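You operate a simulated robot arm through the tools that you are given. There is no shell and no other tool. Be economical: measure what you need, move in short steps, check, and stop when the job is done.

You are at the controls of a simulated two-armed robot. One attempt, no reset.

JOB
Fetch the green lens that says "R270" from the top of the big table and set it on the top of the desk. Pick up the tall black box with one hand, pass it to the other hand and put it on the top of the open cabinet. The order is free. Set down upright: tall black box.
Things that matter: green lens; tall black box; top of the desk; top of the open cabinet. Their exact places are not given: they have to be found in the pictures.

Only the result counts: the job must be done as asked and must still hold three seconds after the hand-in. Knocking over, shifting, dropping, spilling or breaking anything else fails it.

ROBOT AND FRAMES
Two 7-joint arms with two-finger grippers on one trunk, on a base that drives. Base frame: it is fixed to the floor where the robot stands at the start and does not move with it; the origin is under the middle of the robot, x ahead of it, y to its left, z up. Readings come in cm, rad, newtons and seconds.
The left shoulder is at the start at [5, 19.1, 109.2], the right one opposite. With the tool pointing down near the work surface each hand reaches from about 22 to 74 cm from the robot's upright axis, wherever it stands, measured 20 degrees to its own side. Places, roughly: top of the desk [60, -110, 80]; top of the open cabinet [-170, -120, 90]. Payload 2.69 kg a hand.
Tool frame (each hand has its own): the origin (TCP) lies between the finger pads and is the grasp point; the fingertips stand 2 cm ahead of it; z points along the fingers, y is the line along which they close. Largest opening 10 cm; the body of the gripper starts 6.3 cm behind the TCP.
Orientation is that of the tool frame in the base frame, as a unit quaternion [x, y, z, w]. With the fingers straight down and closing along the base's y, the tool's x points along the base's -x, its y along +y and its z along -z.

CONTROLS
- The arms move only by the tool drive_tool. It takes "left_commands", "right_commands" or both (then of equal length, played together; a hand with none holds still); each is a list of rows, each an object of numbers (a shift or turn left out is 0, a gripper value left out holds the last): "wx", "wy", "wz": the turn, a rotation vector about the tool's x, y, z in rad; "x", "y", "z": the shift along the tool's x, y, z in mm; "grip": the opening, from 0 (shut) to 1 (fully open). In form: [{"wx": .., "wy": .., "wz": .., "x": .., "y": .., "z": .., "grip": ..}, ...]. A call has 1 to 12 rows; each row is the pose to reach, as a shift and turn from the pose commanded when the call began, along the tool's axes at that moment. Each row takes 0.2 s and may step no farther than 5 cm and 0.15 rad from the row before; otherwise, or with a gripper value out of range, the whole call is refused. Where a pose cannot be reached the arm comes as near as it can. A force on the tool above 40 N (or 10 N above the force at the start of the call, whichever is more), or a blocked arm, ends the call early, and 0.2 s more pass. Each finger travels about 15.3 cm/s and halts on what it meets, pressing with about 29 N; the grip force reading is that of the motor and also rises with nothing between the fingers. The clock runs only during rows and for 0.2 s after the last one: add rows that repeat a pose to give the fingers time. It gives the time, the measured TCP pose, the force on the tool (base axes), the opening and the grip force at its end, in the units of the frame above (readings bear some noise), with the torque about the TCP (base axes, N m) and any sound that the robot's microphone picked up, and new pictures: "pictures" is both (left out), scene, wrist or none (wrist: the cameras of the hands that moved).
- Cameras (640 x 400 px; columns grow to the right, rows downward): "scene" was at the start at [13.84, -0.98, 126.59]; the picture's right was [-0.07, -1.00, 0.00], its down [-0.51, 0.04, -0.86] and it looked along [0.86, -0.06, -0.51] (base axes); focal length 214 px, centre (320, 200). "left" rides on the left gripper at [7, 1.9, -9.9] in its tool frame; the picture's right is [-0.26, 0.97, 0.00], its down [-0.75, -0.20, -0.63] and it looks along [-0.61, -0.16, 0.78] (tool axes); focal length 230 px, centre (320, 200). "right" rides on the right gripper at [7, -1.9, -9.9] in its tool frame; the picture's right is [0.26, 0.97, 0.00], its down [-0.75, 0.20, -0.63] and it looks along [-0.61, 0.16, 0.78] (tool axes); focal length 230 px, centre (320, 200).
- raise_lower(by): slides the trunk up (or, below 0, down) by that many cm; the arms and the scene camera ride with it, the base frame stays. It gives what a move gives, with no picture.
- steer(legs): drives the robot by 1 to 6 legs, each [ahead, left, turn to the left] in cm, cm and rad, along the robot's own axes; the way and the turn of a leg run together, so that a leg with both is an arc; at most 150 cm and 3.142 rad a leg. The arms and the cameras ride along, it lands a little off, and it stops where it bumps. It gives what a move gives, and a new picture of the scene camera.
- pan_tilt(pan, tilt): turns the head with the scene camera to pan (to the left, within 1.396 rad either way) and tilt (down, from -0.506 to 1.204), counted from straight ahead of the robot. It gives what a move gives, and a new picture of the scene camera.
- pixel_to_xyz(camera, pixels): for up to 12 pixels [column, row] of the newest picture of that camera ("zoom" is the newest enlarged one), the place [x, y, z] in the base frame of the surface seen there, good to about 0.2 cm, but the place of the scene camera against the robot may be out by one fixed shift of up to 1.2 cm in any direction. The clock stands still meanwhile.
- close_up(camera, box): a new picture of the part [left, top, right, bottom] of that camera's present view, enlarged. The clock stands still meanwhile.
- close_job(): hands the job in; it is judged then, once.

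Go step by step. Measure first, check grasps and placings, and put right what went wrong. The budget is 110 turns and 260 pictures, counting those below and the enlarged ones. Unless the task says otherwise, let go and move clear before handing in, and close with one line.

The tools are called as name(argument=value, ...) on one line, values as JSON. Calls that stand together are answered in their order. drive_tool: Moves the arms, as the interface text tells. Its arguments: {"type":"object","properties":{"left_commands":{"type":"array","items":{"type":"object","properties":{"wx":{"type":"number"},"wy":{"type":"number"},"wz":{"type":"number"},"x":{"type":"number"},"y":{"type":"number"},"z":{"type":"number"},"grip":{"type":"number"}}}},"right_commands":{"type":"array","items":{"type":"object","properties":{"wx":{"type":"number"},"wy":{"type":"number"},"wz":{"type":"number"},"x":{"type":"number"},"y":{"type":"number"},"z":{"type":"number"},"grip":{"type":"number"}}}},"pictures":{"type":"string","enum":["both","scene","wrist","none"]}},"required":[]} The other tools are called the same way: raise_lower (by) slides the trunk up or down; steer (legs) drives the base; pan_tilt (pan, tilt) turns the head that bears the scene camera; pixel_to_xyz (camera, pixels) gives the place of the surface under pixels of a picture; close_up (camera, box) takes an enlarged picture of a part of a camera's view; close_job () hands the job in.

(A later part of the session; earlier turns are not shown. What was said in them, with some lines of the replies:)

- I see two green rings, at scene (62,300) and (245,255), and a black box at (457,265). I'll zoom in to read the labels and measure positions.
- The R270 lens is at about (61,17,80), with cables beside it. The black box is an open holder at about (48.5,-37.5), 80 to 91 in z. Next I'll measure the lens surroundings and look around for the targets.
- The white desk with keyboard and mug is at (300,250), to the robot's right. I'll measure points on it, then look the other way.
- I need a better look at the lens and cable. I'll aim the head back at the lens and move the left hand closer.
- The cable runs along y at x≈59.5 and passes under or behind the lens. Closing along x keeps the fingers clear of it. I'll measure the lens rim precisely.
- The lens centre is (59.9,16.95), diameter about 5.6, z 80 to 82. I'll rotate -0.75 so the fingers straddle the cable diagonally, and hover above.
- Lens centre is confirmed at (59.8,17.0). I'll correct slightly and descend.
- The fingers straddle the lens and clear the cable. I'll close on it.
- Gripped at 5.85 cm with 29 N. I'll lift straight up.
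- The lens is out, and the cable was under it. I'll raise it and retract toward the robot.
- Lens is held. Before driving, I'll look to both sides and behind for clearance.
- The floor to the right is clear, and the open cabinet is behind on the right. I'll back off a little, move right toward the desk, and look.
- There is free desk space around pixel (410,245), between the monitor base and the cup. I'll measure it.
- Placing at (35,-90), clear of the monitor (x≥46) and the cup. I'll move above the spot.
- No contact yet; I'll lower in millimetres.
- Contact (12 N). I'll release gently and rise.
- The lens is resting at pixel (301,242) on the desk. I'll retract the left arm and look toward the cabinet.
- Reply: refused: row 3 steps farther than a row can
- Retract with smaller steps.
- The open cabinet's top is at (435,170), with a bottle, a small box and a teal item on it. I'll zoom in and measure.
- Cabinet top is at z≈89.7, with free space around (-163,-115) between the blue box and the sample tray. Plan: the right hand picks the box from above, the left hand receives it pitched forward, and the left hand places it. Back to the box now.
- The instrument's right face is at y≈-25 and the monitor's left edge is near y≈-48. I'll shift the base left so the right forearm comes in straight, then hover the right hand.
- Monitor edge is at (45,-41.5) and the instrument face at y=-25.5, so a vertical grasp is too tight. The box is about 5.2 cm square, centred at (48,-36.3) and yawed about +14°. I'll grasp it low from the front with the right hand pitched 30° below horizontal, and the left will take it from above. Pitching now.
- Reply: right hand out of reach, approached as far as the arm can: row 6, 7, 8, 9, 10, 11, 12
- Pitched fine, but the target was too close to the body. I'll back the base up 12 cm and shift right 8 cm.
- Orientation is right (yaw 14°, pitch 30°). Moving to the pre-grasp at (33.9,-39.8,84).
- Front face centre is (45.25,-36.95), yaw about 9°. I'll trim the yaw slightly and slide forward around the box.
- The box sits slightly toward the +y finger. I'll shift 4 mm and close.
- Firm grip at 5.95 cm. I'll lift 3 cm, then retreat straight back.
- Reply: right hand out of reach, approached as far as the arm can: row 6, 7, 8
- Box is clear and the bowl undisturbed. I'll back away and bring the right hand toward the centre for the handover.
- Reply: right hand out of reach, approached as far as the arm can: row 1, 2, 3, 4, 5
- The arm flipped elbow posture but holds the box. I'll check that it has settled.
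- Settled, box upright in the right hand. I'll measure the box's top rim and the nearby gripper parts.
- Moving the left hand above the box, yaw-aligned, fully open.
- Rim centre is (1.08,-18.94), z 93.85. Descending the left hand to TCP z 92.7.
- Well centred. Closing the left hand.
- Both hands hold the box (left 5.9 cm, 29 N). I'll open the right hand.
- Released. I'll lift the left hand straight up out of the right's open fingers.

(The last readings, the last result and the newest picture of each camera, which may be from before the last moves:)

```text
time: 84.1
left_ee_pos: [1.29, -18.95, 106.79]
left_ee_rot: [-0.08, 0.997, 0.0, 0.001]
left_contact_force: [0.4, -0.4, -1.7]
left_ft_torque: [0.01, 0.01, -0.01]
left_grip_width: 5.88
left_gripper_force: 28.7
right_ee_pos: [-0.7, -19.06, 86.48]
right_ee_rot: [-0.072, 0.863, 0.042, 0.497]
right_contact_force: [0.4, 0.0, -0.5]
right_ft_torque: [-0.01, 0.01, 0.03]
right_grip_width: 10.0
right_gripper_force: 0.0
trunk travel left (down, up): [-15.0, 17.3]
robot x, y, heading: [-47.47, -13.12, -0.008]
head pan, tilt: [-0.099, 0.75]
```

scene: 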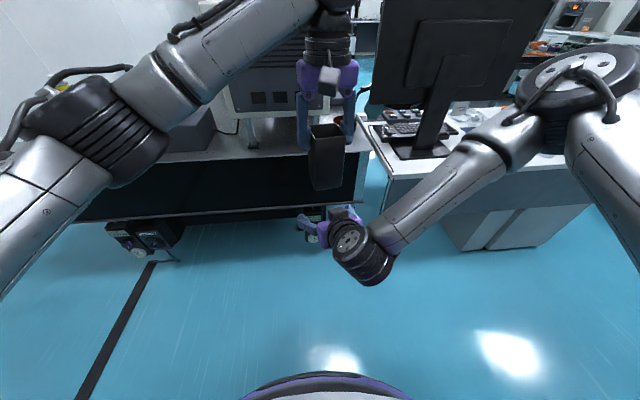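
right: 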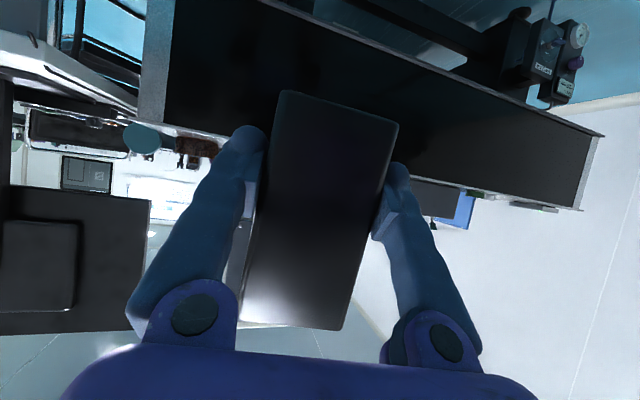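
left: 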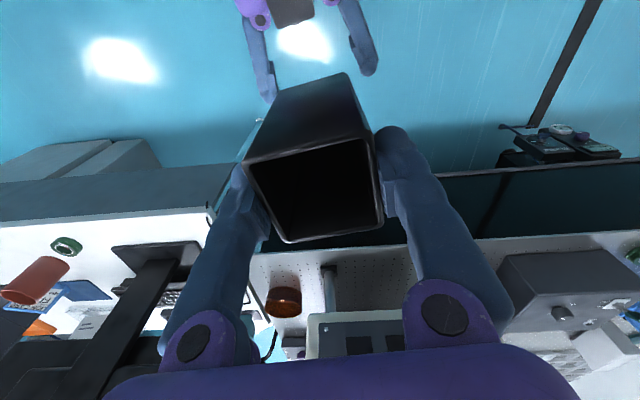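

Handover done. Now I'll clear the right hand: move it sideways, then raise and fold.

drive_tool(right_commands=[{"y": -40}, {"y": -80}, {"y": -120}, {"y": -160}, {"y": -200}, {"y": -220}, {"y": -220}], pictures="none")

drive_tool(right_commands=[{"wy": 0.14, "x": -30, "z": -17}, {"wy": 0.28, "x": -60, "z": -35}, {"wy": 0.42, "x": -90, "z": -52}, {"wy": 0.56, "x": -120, "z": -70}, {"wy": 0.7, "x": -150, "z": -87}, {"wy": 0.84, "x": -180, "z": -104}, {"wy": 0.98, "x": -200, "z": -116}, {"wy": 1.047, "x": -216, "z": -125}, {"wy": 1.047, "x": -216, "z": -125}], pictures="scene")

```text
time: 85.9
left_ee_pos: [1.27, -18.82, 106.64]
left_ee_rot: [-0.081, 0.997, 0.0, 0.001]
left_contact_force: [0.3, 0.4, -0.8]
left_ft_torque: [0.0, -0.04, 0.0]
left_grip_width: 5.9
left_gripper_force: 28.6
right_ee_pos: [6.92, -35.15, 96.72]
right_ee_rot: [-0.202, 0.795, 0.005, 0.573]
right_contact_force: [-0.1, -0.2, 0.2]
right_ft_torque: [0.0, 0.0, -0.01]
right_grip_width: 9.99
right_gripper_force: 0.2
right hand out of reach, approached as far as the arm can: row 2, 3, 4, 5
trunk travel left (down, up): [-15.0, 17.3]
robot x, y, heading: [-47.3, -13.36, -0.008]
head pan, tilt: [-0.099, 0.75]
stopped in row 7 (right hand): the arm was blocked; the commanded pose is now the measured one
```

```text
time: 87.9
left_ee_pos: [1.38, -18.84, 106.54]
left_ee_rot: [-0.081, 0.997, 0.0, 0.0]
left_contact_force: [0.8, 0.0, -0.6]
left_ft_torque: [0.0, -0.02, 0.0]
left_grip_width: 5.89
left_gripper_force: 28.8
right_ee_pos: [1.3, -31.3, 120.75]
right_ee_rot: [-0.177, 0.975, -0.096, 0.097]
right_contact_force: [-0.3, 0.2, 0.5]
right_ft_torque: [0.02, 0.01, 0.0]
right_grip_width: 10.0
right_gripper_force: 0.0
trunk travel left (down, up): [-15.0, 17.3]
robot x, y, heading: [-47.85, -12.8, -0.005]
head pan, tilt: [-0.099, 0.75]
```

scene: 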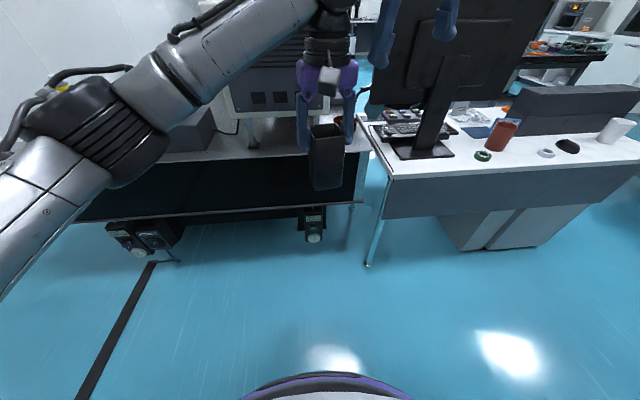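

Right hand is up and clear (an earlier partial block was the arm's own posture). I'll pull it back toward the body.

drive_tool(right_commands=[{"x": 40, "y": -5}, {"x": 80, "y": -10}, {"x": 120, "y": -15}, {"x": 160, "y": -20}, {"x": 197, "y": -23}, {"x": 197, "y": -23}], pictures="scene")

```text
time: 89.3
left_ee_pos: [1.32, -18.68, 106.64]
left_ee_rot: [-0.081, 0.997, 0.0, 0.001]
left_contact_force: [-0.4, -0.6, -0.9]
left_ft_torque: [-0.02, 0.01, -0.02]
left_grip_width: 5.88
left_gripper_force: 28.8
right_ee_pos: [-16.11, -40.7, 118.23]
right_ee_rot: [-0.177, 0.974, -0.097, 0.099]
right_contact_force: [0.1, -0.2, 0.1]
right_ft_torque: [0.01, -0.01, 0.01]
right_grip_width: 10.0
right_gripper_force: 0.1
trunk travel left (down, up): [-15.0, 17.3]
robot x, y, heading: [-47.76, -12.93, -0.007]
head pan, tilt: [-0.099, 0.75]
```

scene: 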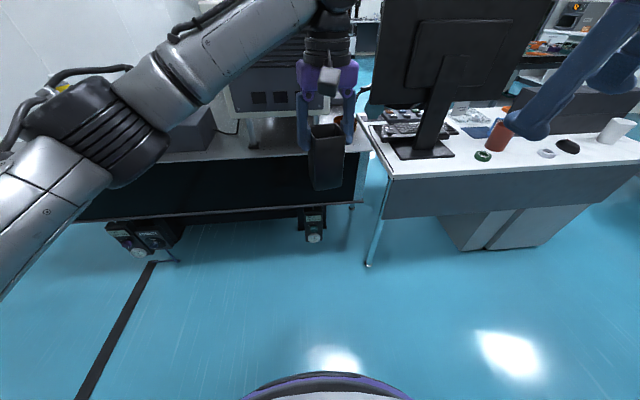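

Now I'll bring the left hand with the box to a compact pose, then turn around toward the cabinet.

drive_tool(left_commands=[{"x": 16, "y": 38, "wz": 0.03}, {"x": 32, "y": 76, "wz": 0.06}, {"x": 48, "y": 114, "wz": 0.09}, {"x": 64, "y": 152, "wz": 0.12}, {"x": 80, "y": 190, "wz": 0.15}, {"x": 95, "y": 228, "wz": 0.166}, {"x": 95, "y": 228, "wz": 0.166}], pictures="none")

steer(legs=[[0, 0, -1.57], [0, 0, -1.56]])

pan_tilt(pan=0.5, tilt=0.45)

```text
time: 90.9
left_ee_pos: [-11.72, 2.23, 106.79]
left_ee_rot: [0.002, 1.0, 0.0, -0.001]
left_contact_force: [0.7, -0.1, -1.1]
left_ft_torque: [0.0, 0.05, 0.0]
left_grip_width: 5.91
left_gripper_force: 28.9
right_ee_pos: [-16.05, -40.73, 118.17]
right_ee_rot: [-0.176, 0.975, -0.096, 0.099]
right_contact_force: [-0.5, 0.6, -0.2]
right_ft_torque: [0.01, -0.03, -0.02]
right_grip_width: 10.01
right_gripper_force: 0.0
trunk travel left (down, up): [-15.0, 17.3]
robot x, y, heading: [-47.45, -12.85, -0.004]
head pan, tilt: [-0.099, 0.75]
```

```text
time: 98.9
left_ee_pos: [-83.64, -27.94, 106.87]
left_ee_rot: [1.0, -0.005, 0.0, 0.0]
left_contact_force: [-0.1, 0.0, -0.6]
left_ft_torque: [0.03, 0.02, 0.01]
left_grip_width: 5.87
left_gripper_force: 29.2
right_ee_pos: [-79.25, 14.83, 118.17]
right_ee_rot: [0.975, 0.173, -0.098, -0.097]
right_contact_force: [0.4, -0.2, 0.1]
right_ft_torque: [0.01, 0.01, 0.01]
right_grip_width: 10.01
right_gripper_force: 0.0
trunk travel left (down, up): [-15.0, 17.3]
robot x, y, heading: [-47.65, -13.02, 3.137]
head pan, tilt: [-0.099, 0.75]
```

scene: 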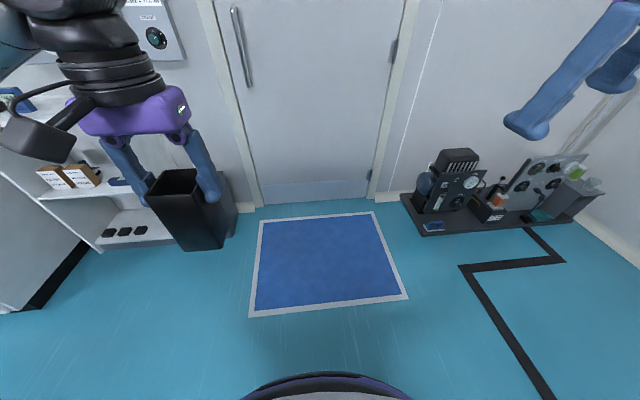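

```text
time: 99.9
left_ee_pos: [-83.81, -28.0, 106.89]
left_ee_rot: [1.0, -0.005, -0.001, 0.0]
left_contact_force: [0.3, -0.6, -1.6]
left_ft_torque: [0.01, -0.02, -0.01]
left_grip_width: 5.88
left_gripper_force: 29.0
right_ee_pos: [-79.22, 15.0, 118.34]
right_ee_rot: [0.975, 0.174, -0.098, -0.096]
right_contact_force: [0.5, -0.3, -1.2]
right_ft_torque: [0.0, -0.04, 0.01]
right_grip_width: 10.0
right_gripper_force: 0.1
trunk travel left (down, up): [-15.0, 17.3]
robot x, y, heading: [-47.78, -12.88, 3.127]
head pan, tilt: [0.499, 0.45]
```

scene: 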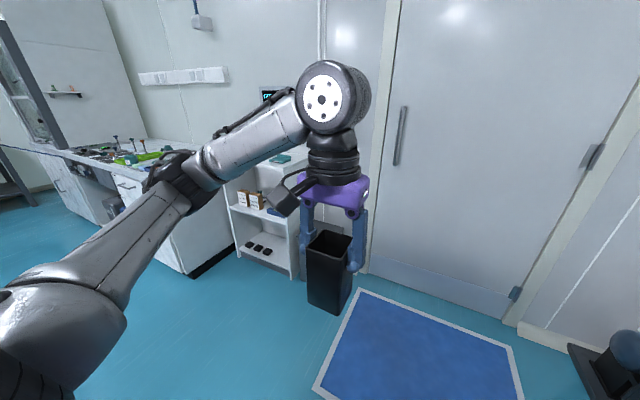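

Clear. I'll drive left then forward partway, then look at the cabinet top.

steer(legs=[[0, 79, 0], [35, 0, 0]])

pan_tilt(pan=0.25, tilt=0.6)

```text
time: 109.0
left_ee_pos: [-118.92, -105.45, 106.8]
left_ee_rot: [1.0, -0.001, 0.0, 0.0]
left_contact_force: [0.1, -1.1, -1.0]
left_ft_torque: [-0.02, 0.02, 0.0]
left_grip_width: 5.9
left_gripper_force: 29.0
right_ee_pos: [-114.72, -62.3, 118.2]
right_ee_rot: [0.975, 0.176, -0.099, -0.096]
right_contact_force: [0.0, -0.5, -0.7]
right_ft_torque: [0.0, 0.0, 0.02]
right_grip_width: 10.01
right_gripper_force: 0.0
trunk travel left (down, up): [-15.0, 17.3]
robot x, y, heading: [-83.1, -89.88, 3.138]
head pan, tilt: [0.499, 0.45]
```

scene: 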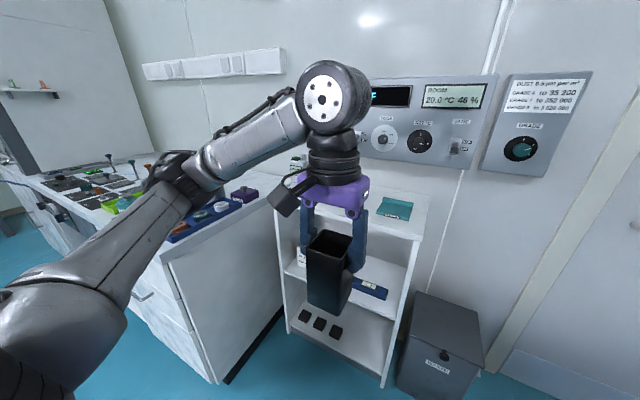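

```text
time: 109.7
left_ee_pos: [-118.97, -105.34, 106.85]
left_ee_rot: [1.0, -0.001, 0.0, 0.001]
left_contact_force: [0.3, -0.6, -0.3]
left_ft_torque: [0.02, 0.01, 0.01]
left_grip_width: 5.89
left_gripper_force: 28.8
right_ee_pos: [-114.61, -62.35, 118.13]
right_ee_rot: [0.975, 0.177, -0.098, -0.096]
right_contact_force: [0.5, -0.2, 0.9]
right_ft_torque: [-0.01, 0.01, -0.01]
right_grip_width: 9.98
right_gripper_force: 0.0
trunk travel left (down, up): [-15.0, 17.3]
robot x, y, heading: [-83.02, -90.37, 3.136]
head pan, tilt: [0.25, 0.6]
```

scene: 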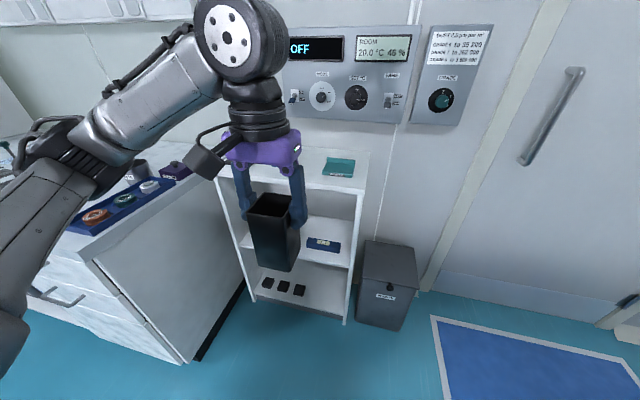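

pixel_to_xyz(camera="scene", pixels=[[60, 140], [20, 160], [95, 185], [10, 310], [80, 260], [115, 205], [340, 178], [323, 172], [355, 160], [340, 195], [365, 185], [225, 190]])

close_up(camera="scene", box=[190, 110, 400, 240])

```text
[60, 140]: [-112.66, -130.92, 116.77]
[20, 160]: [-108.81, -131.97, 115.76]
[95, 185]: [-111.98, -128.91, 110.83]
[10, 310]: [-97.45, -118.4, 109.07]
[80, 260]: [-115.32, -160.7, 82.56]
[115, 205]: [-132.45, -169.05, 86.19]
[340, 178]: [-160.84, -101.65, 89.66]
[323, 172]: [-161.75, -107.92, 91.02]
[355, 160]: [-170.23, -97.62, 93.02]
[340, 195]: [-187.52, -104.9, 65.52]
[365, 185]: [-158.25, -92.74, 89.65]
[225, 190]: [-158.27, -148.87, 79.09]
```

```text
3.05 times, centred on (295, 175) of scene
```

zoom: 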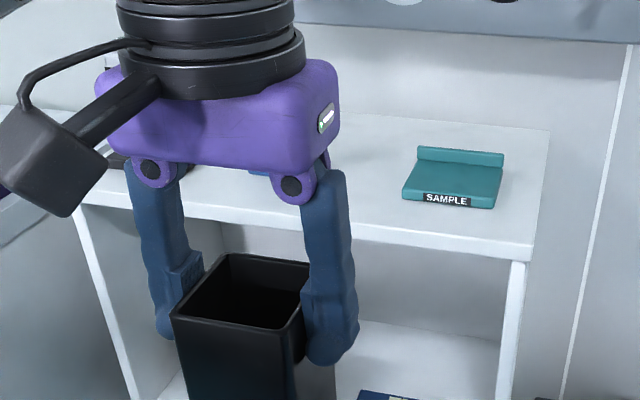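

Free gap is y -108.5 to about -121. I'll drive forward 22 cm and re-look.

steer(legs=[[22, 0, 0]])

pan_tilt(pan=0.45, tilt=0.65)

drive_tool(left_commands=[{"z": -20}, {"z": -40}], pictures="wrist")

```text
time: 111.4
left_ee_pos: [-141.02, -105.31, 106.86]
left_ee_rot: [1.0, -0.002, 0.0, 0.0]
left_contact_force: [-0.5, -0.4, -0.5]
left_ft_torque: [0.01, -0.05, -0.01]
left_grip_width: 5.89
left_gripper_force: 29.0
right_ee_pos: [-136.76, -62.26, 118.19]
right_ee_rot: [0.975, 0.178, -0.098, -0.095]
right_contact_force: [-0.7, -0.2, -0.1]
right_ft_torque: [0.0, -0.02, -0.02]
right_grip_width: 9.99
right_gripper_force: 0.0
trunk travel left (down, up): [-15.0, 17.3]
robot x, y, heading: [-105.36, -89.91, 3.142]
head pan, tilt: [0.25, 0.6]
```

scene: 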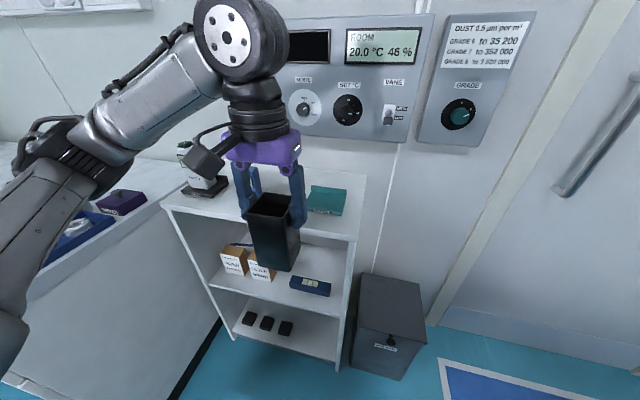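

```text
time: 112.2
left_ee_pos: [-141.1, -105.36, 106.85]
left_ee_rot: [1.0, -0.001, -0.001, 0.0]
left_contact_force: [-0.5, -0.3, -1.1]
left_ft_torque: [0.01, 0.02, 0.02]
left_grip_width: 5.87
left_gripper_force: 28.3
right_ee_pos: [-136.68, -62.32, 118.27]
right_ee_rot: [0.974, 0.178, -0.098, -0.096]
right_contact_force: [0.7, -0.5, 0.7]
right_ft_torque: [-0.01, 0.01, 0.0]
right_grip_width: 10.0
right_gripper_force: 0.1
trunk travel left (down, up): [-15.0, 17.3]
robot x, y, heading: [-105.23, -90.29, 3.139]
head pan, tilt: [0.45, 0.649]
```

scene: 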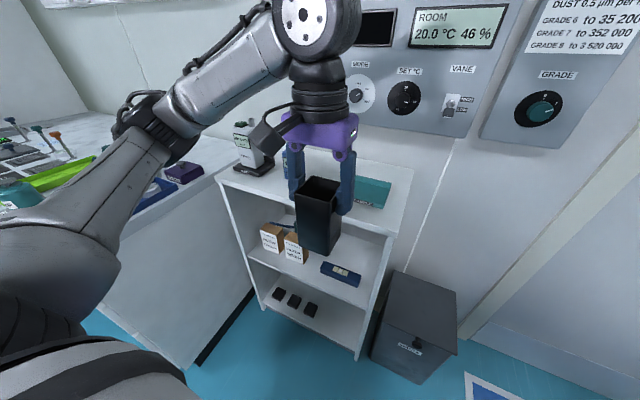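

```text
time: 112.8
left_ee_pos: [-140.93, -105.18, 110.86]
left_ee_rot: [1.0, -0.002, 0.0, 0.0]
left_contact_force: [-0.3, -0.7, -1.1]
left_ft_torque: [0.01, -0.03, -0.02]
left_grip_width: 5.87
left_gripper_force: 29.3
right_ee_pos: [-136.71, -62.27, 118.26]
right_ee_rot: [0.974, 0.178, -0.099, -0.097]
right_contact_force: [-0.2, -0.1, 0.5]
right_ft_torque: [0.0, 0.02, 0.0]
right_grip_width: 10.0
right_gripper_force: 0.1
trunk travel left (down, up): [-15.0, 17.3]
robot x, y, heading: [-105.32, -90.19, 3.137]
head pan, tilt: [0.45, 0.649]
```

left: 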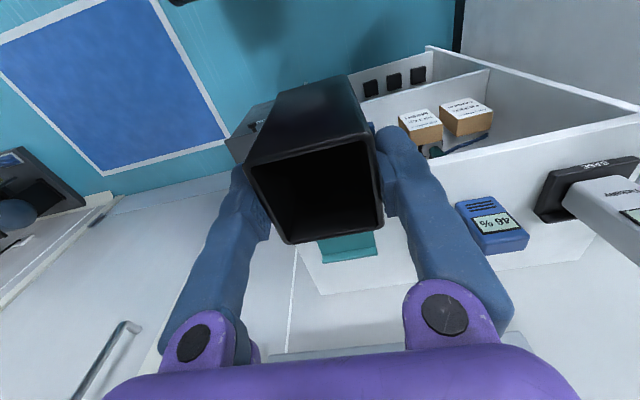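

pixel_to_xyz(camera="left", pixels=[[458, 205], [490, 252], [528, 240], [490, 198], [322, 258], [377, 253], [430, 165], [400, 240], [440, 220], [330, 288], [505, 215], [410, 250]])

```text
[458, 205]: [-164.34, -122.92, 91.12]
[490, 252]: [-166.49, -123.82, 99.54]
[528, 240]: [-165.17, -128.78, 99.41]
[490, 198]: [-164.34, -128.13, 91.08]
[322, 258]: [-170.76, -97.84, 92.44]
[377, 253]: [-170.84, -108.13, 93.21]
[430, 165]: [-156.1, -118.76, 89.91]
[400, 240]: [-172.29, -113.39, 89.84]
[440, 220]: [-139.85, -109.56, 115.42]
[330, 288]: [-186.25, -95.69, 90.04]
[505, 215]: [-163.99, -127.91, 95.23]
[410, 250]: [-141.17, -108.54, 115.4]
```

Surface z=89.9; the gap is y -108.2 to -122.9. Placing at (-164,-115.5): move above it, then lower.

drive_tool(left_commands=[{"x": -20, "y": 35}, {"x": -40, "y": 70}, {"x": -65, "y": 103}, {"x": -105, "y": 103}, {"x": -145, "y": 103}, {"x": -190, "y": 103}, {"x": -231, "y": 103}, {"x": -231, "y": 103}])

```text
time: 114.6
left_ee_pos: [-163.95, -115.61, 110.75]
left_ee_rot: [1.0, -0.001, 0.0, 0.0]
left_contact_force: [-0.9, -0.6, -1.3]
left_ft_torque: [0.03, 0.0, -0.03]
left_grip_width: 5.88
left_gripper_force: 28.8
right_ee_pos: [-136.69, -62.36, 118.21]
right_ee_rot: [0.974, 0.178, -0.099, -0.097]
right_contact_force: [0.6, -0.5, 0.6]
right_ft_torque: [-0.01, -0.01, -0.01]
right_grip_width: 9.99
right_gripper_force: 0.1
trunk travel left (down, up): [-15.0, 17.3]
robot x, y, heading: [-104.93, -90.09, 3.139]
head pan, tilt: [0.45, 0.649]
```

scene: 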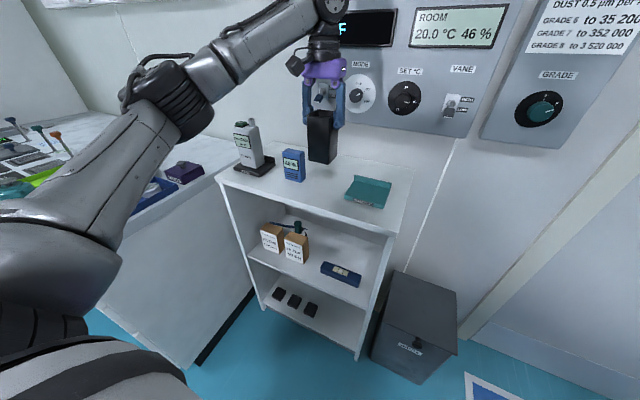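
left: 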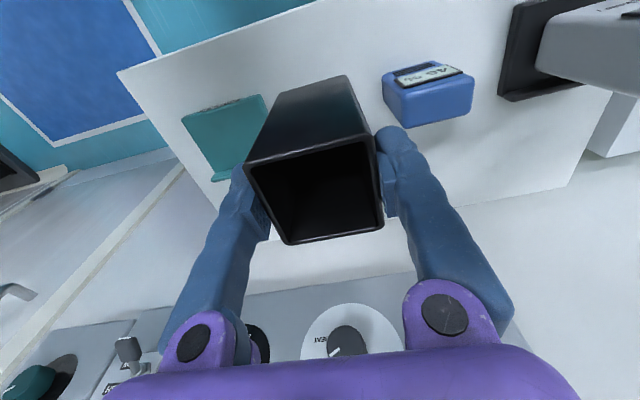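

drive_tool(left_commands=[{"z": 30}, {"z": 60}, {"z": 85}, {"z": 97}, {"z": 101}, {"z": 103}, {"z": 103}])

```text
time: 116.2
left_ee_pos: [-164.1, -115.6, 100.53]
left_ee_rot: [1.0, -0.002, -0.001, 0.0]
left_contact_force: [0.2, -0.6, -1.2]
left_ft_torque: [0.0, -0.03, 0.01]
left_grip_width: 5.89
left_gripper_force: 29.0
right_ee_pos: [-136.73, -62.2, 118.25]
right_ee_rot: [0.974, 0.177, -0.099, -0.097]
right_contact_force: [0.6, 0.2, 1.0]
right_ft_torque: [0.02, -0.03, -0.01]
right_grip_width: 10.02
right_gripper_force: 0.1
trunk travel left (down, up): [-15.0, 17.3]
robot x, y, heading: [-104.86, -89.74, 3.139]
head pan, tilt: [0.45, 0.649]
```

scene: 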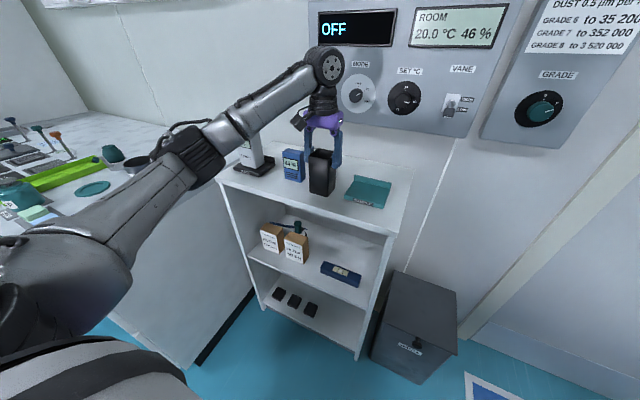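
left: 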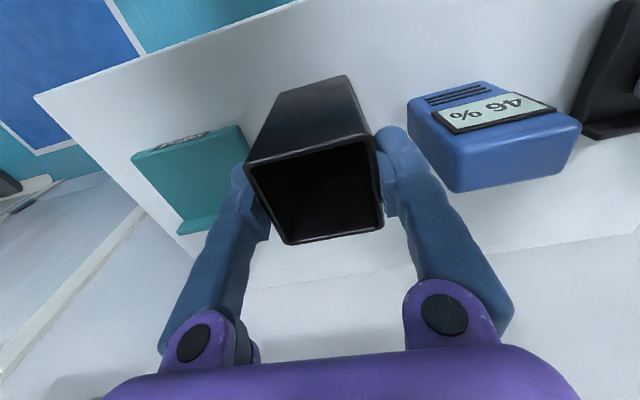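

Creeping down to contact.

drive_tool(left_commands=[{"z": 1}, {"z": 2}, {"z": 3}, {"z": 4}, {"z": 4}], pictures="none")

```text
time: 117.4
left_ee_pos: [-163.97, -115.49, 100.33]
left_ee_rot: [1.0, -0.001, -0.003, -0.001]
left_contact_force: [-5.6, -3.7, 22.9]
left_ft_torque: [-0.13, 0.13, -0.05]
left_grip_width: 5.94
left_gripper_force: 29.2
right_ee_pos: [-136.52, -62.27, 118.22]
right_ee_rot: [0.974, 0.177, -0.099, -0.096]
right_contact_force: [-0.3, 0.9, -0.3]
right_ft_torque: [0.0, 0.04, -0.01]
right_grip_width: 10.0
right_gripper_force: 0.0
trunk travel left (down, up): [-15.0, 17.3]
robot x, y, heading: [-105.33, -90.09, 3.136]
head pan, tilt: [0.45, 0.649]
```

Contact. I'll ease off 2 mm, open gently, then rise.

drive_tool(left_commands=[{"z": -2}, {"z": -2, "grip": 0.6}, {"z": -2, "grip": 0.68}, {"z": -2, "grip": 0.75}, {"z": -2, "grip": 0.75}, {"z": -20, "grip": 0.75}, {"z": -50, "grip": 0.75}, {"z": -90, "grip": 0.75}, {"z": -130, "grip": 0.75}, {"z": -130, "grip": 0.75}])

```text
time: 119.6
left_ee_pos: [-164.13, -115.74, 112.98]
left_ee_rot: [1.0, -0.001, 0.0, -0.001]
left_contact_force: [0.2, -0.2, 0.1]
left_ft_torque: [0.05, 0.02, -0.01]
left_grip_width: 7.5
left_gripper_force: 0.0
right_ee_pos: [-136.82, -62.39, 118.26]
right_ee_rot: [0.974, 0.178, -0.099, -0.097]
right_contact_force: [0.1, -0.3, -0.5]
right_ft_torque: [-0.01, 0.02, 0.0]
right_grip_width: 10.0
right_gripper_force: 0.0
trunk travel left (down, up): [-15.0, 17.3]
robot x, y, heading: [-105.05, -89.72, 3.136]
head pan, tilt: [0.45, 0.649]
```

scene: 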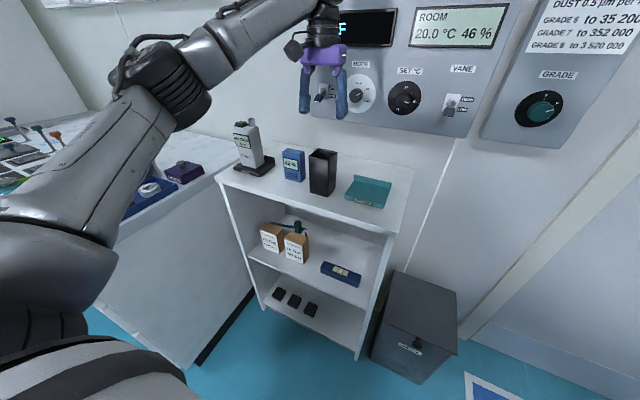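
left: 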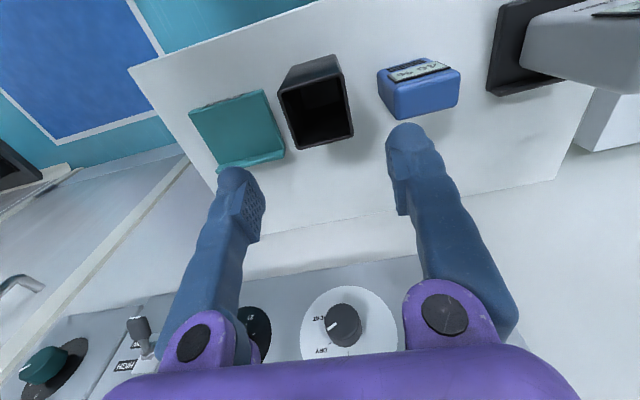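

The box stands upright on the cabinet top. I'll pull the left hand back clear and check once more.

drive_tool(left_commands=[{"x": 40}, {"x": 80}, {"x": 120}, {"x": 160}, {"x": 200}, {"x": 200}], pictures="scene")

close_up(camera="scene", box=[200, 100, 440, 250])

```text
time: 121.0
left_ee_pos: [-144.07, -115.64, 113.21]
left_ee_rot: [1.0, -0.001, 0.0, 0.0]
left_contact_force: [0.1, -0.7, 0.8]
left_ft_torque: [0.01, -0.02, 0.0]
left_grip_width: 7.49
left_gripper_force: 0.0
right_ee_pos: [-136.69, -62.3, 118.29]
right_ee_rot: [0.974, 0.178, -0.099, -0.096]
right_contact_force: [0.6, 0.2, 0.8]
right_ft_torque: [0.05, 0.02, 0.03]
right_grip_width: 9.99
right_gripper_force: 0.1
trunk travel left (down, up): [-15.0, 17.3]
robot x, y, heading: [-104.84, -90.15, 3.141]
head pan, tilt: [0.45, 0.649]
```

scene: 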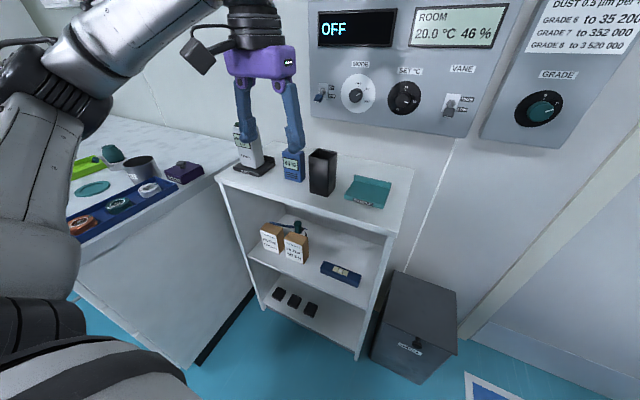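

```text
2.67 times, centred on (320, 175) of scene
```

zoom: 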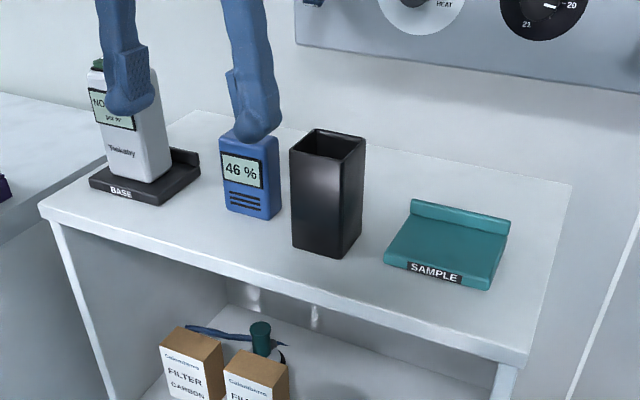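

The box is upright and stable between the blue device and the SAMPLE tray, and the lens was last seen resting on the desk. Both hands are clear, so I'm handing in.

close_job()

```text
The job is handed in.
```

The job is handed in: the green R270 lens is on top of the desk, and the tall black box, passed from the right hand to the left, is standing upright on top of the open cabinet.
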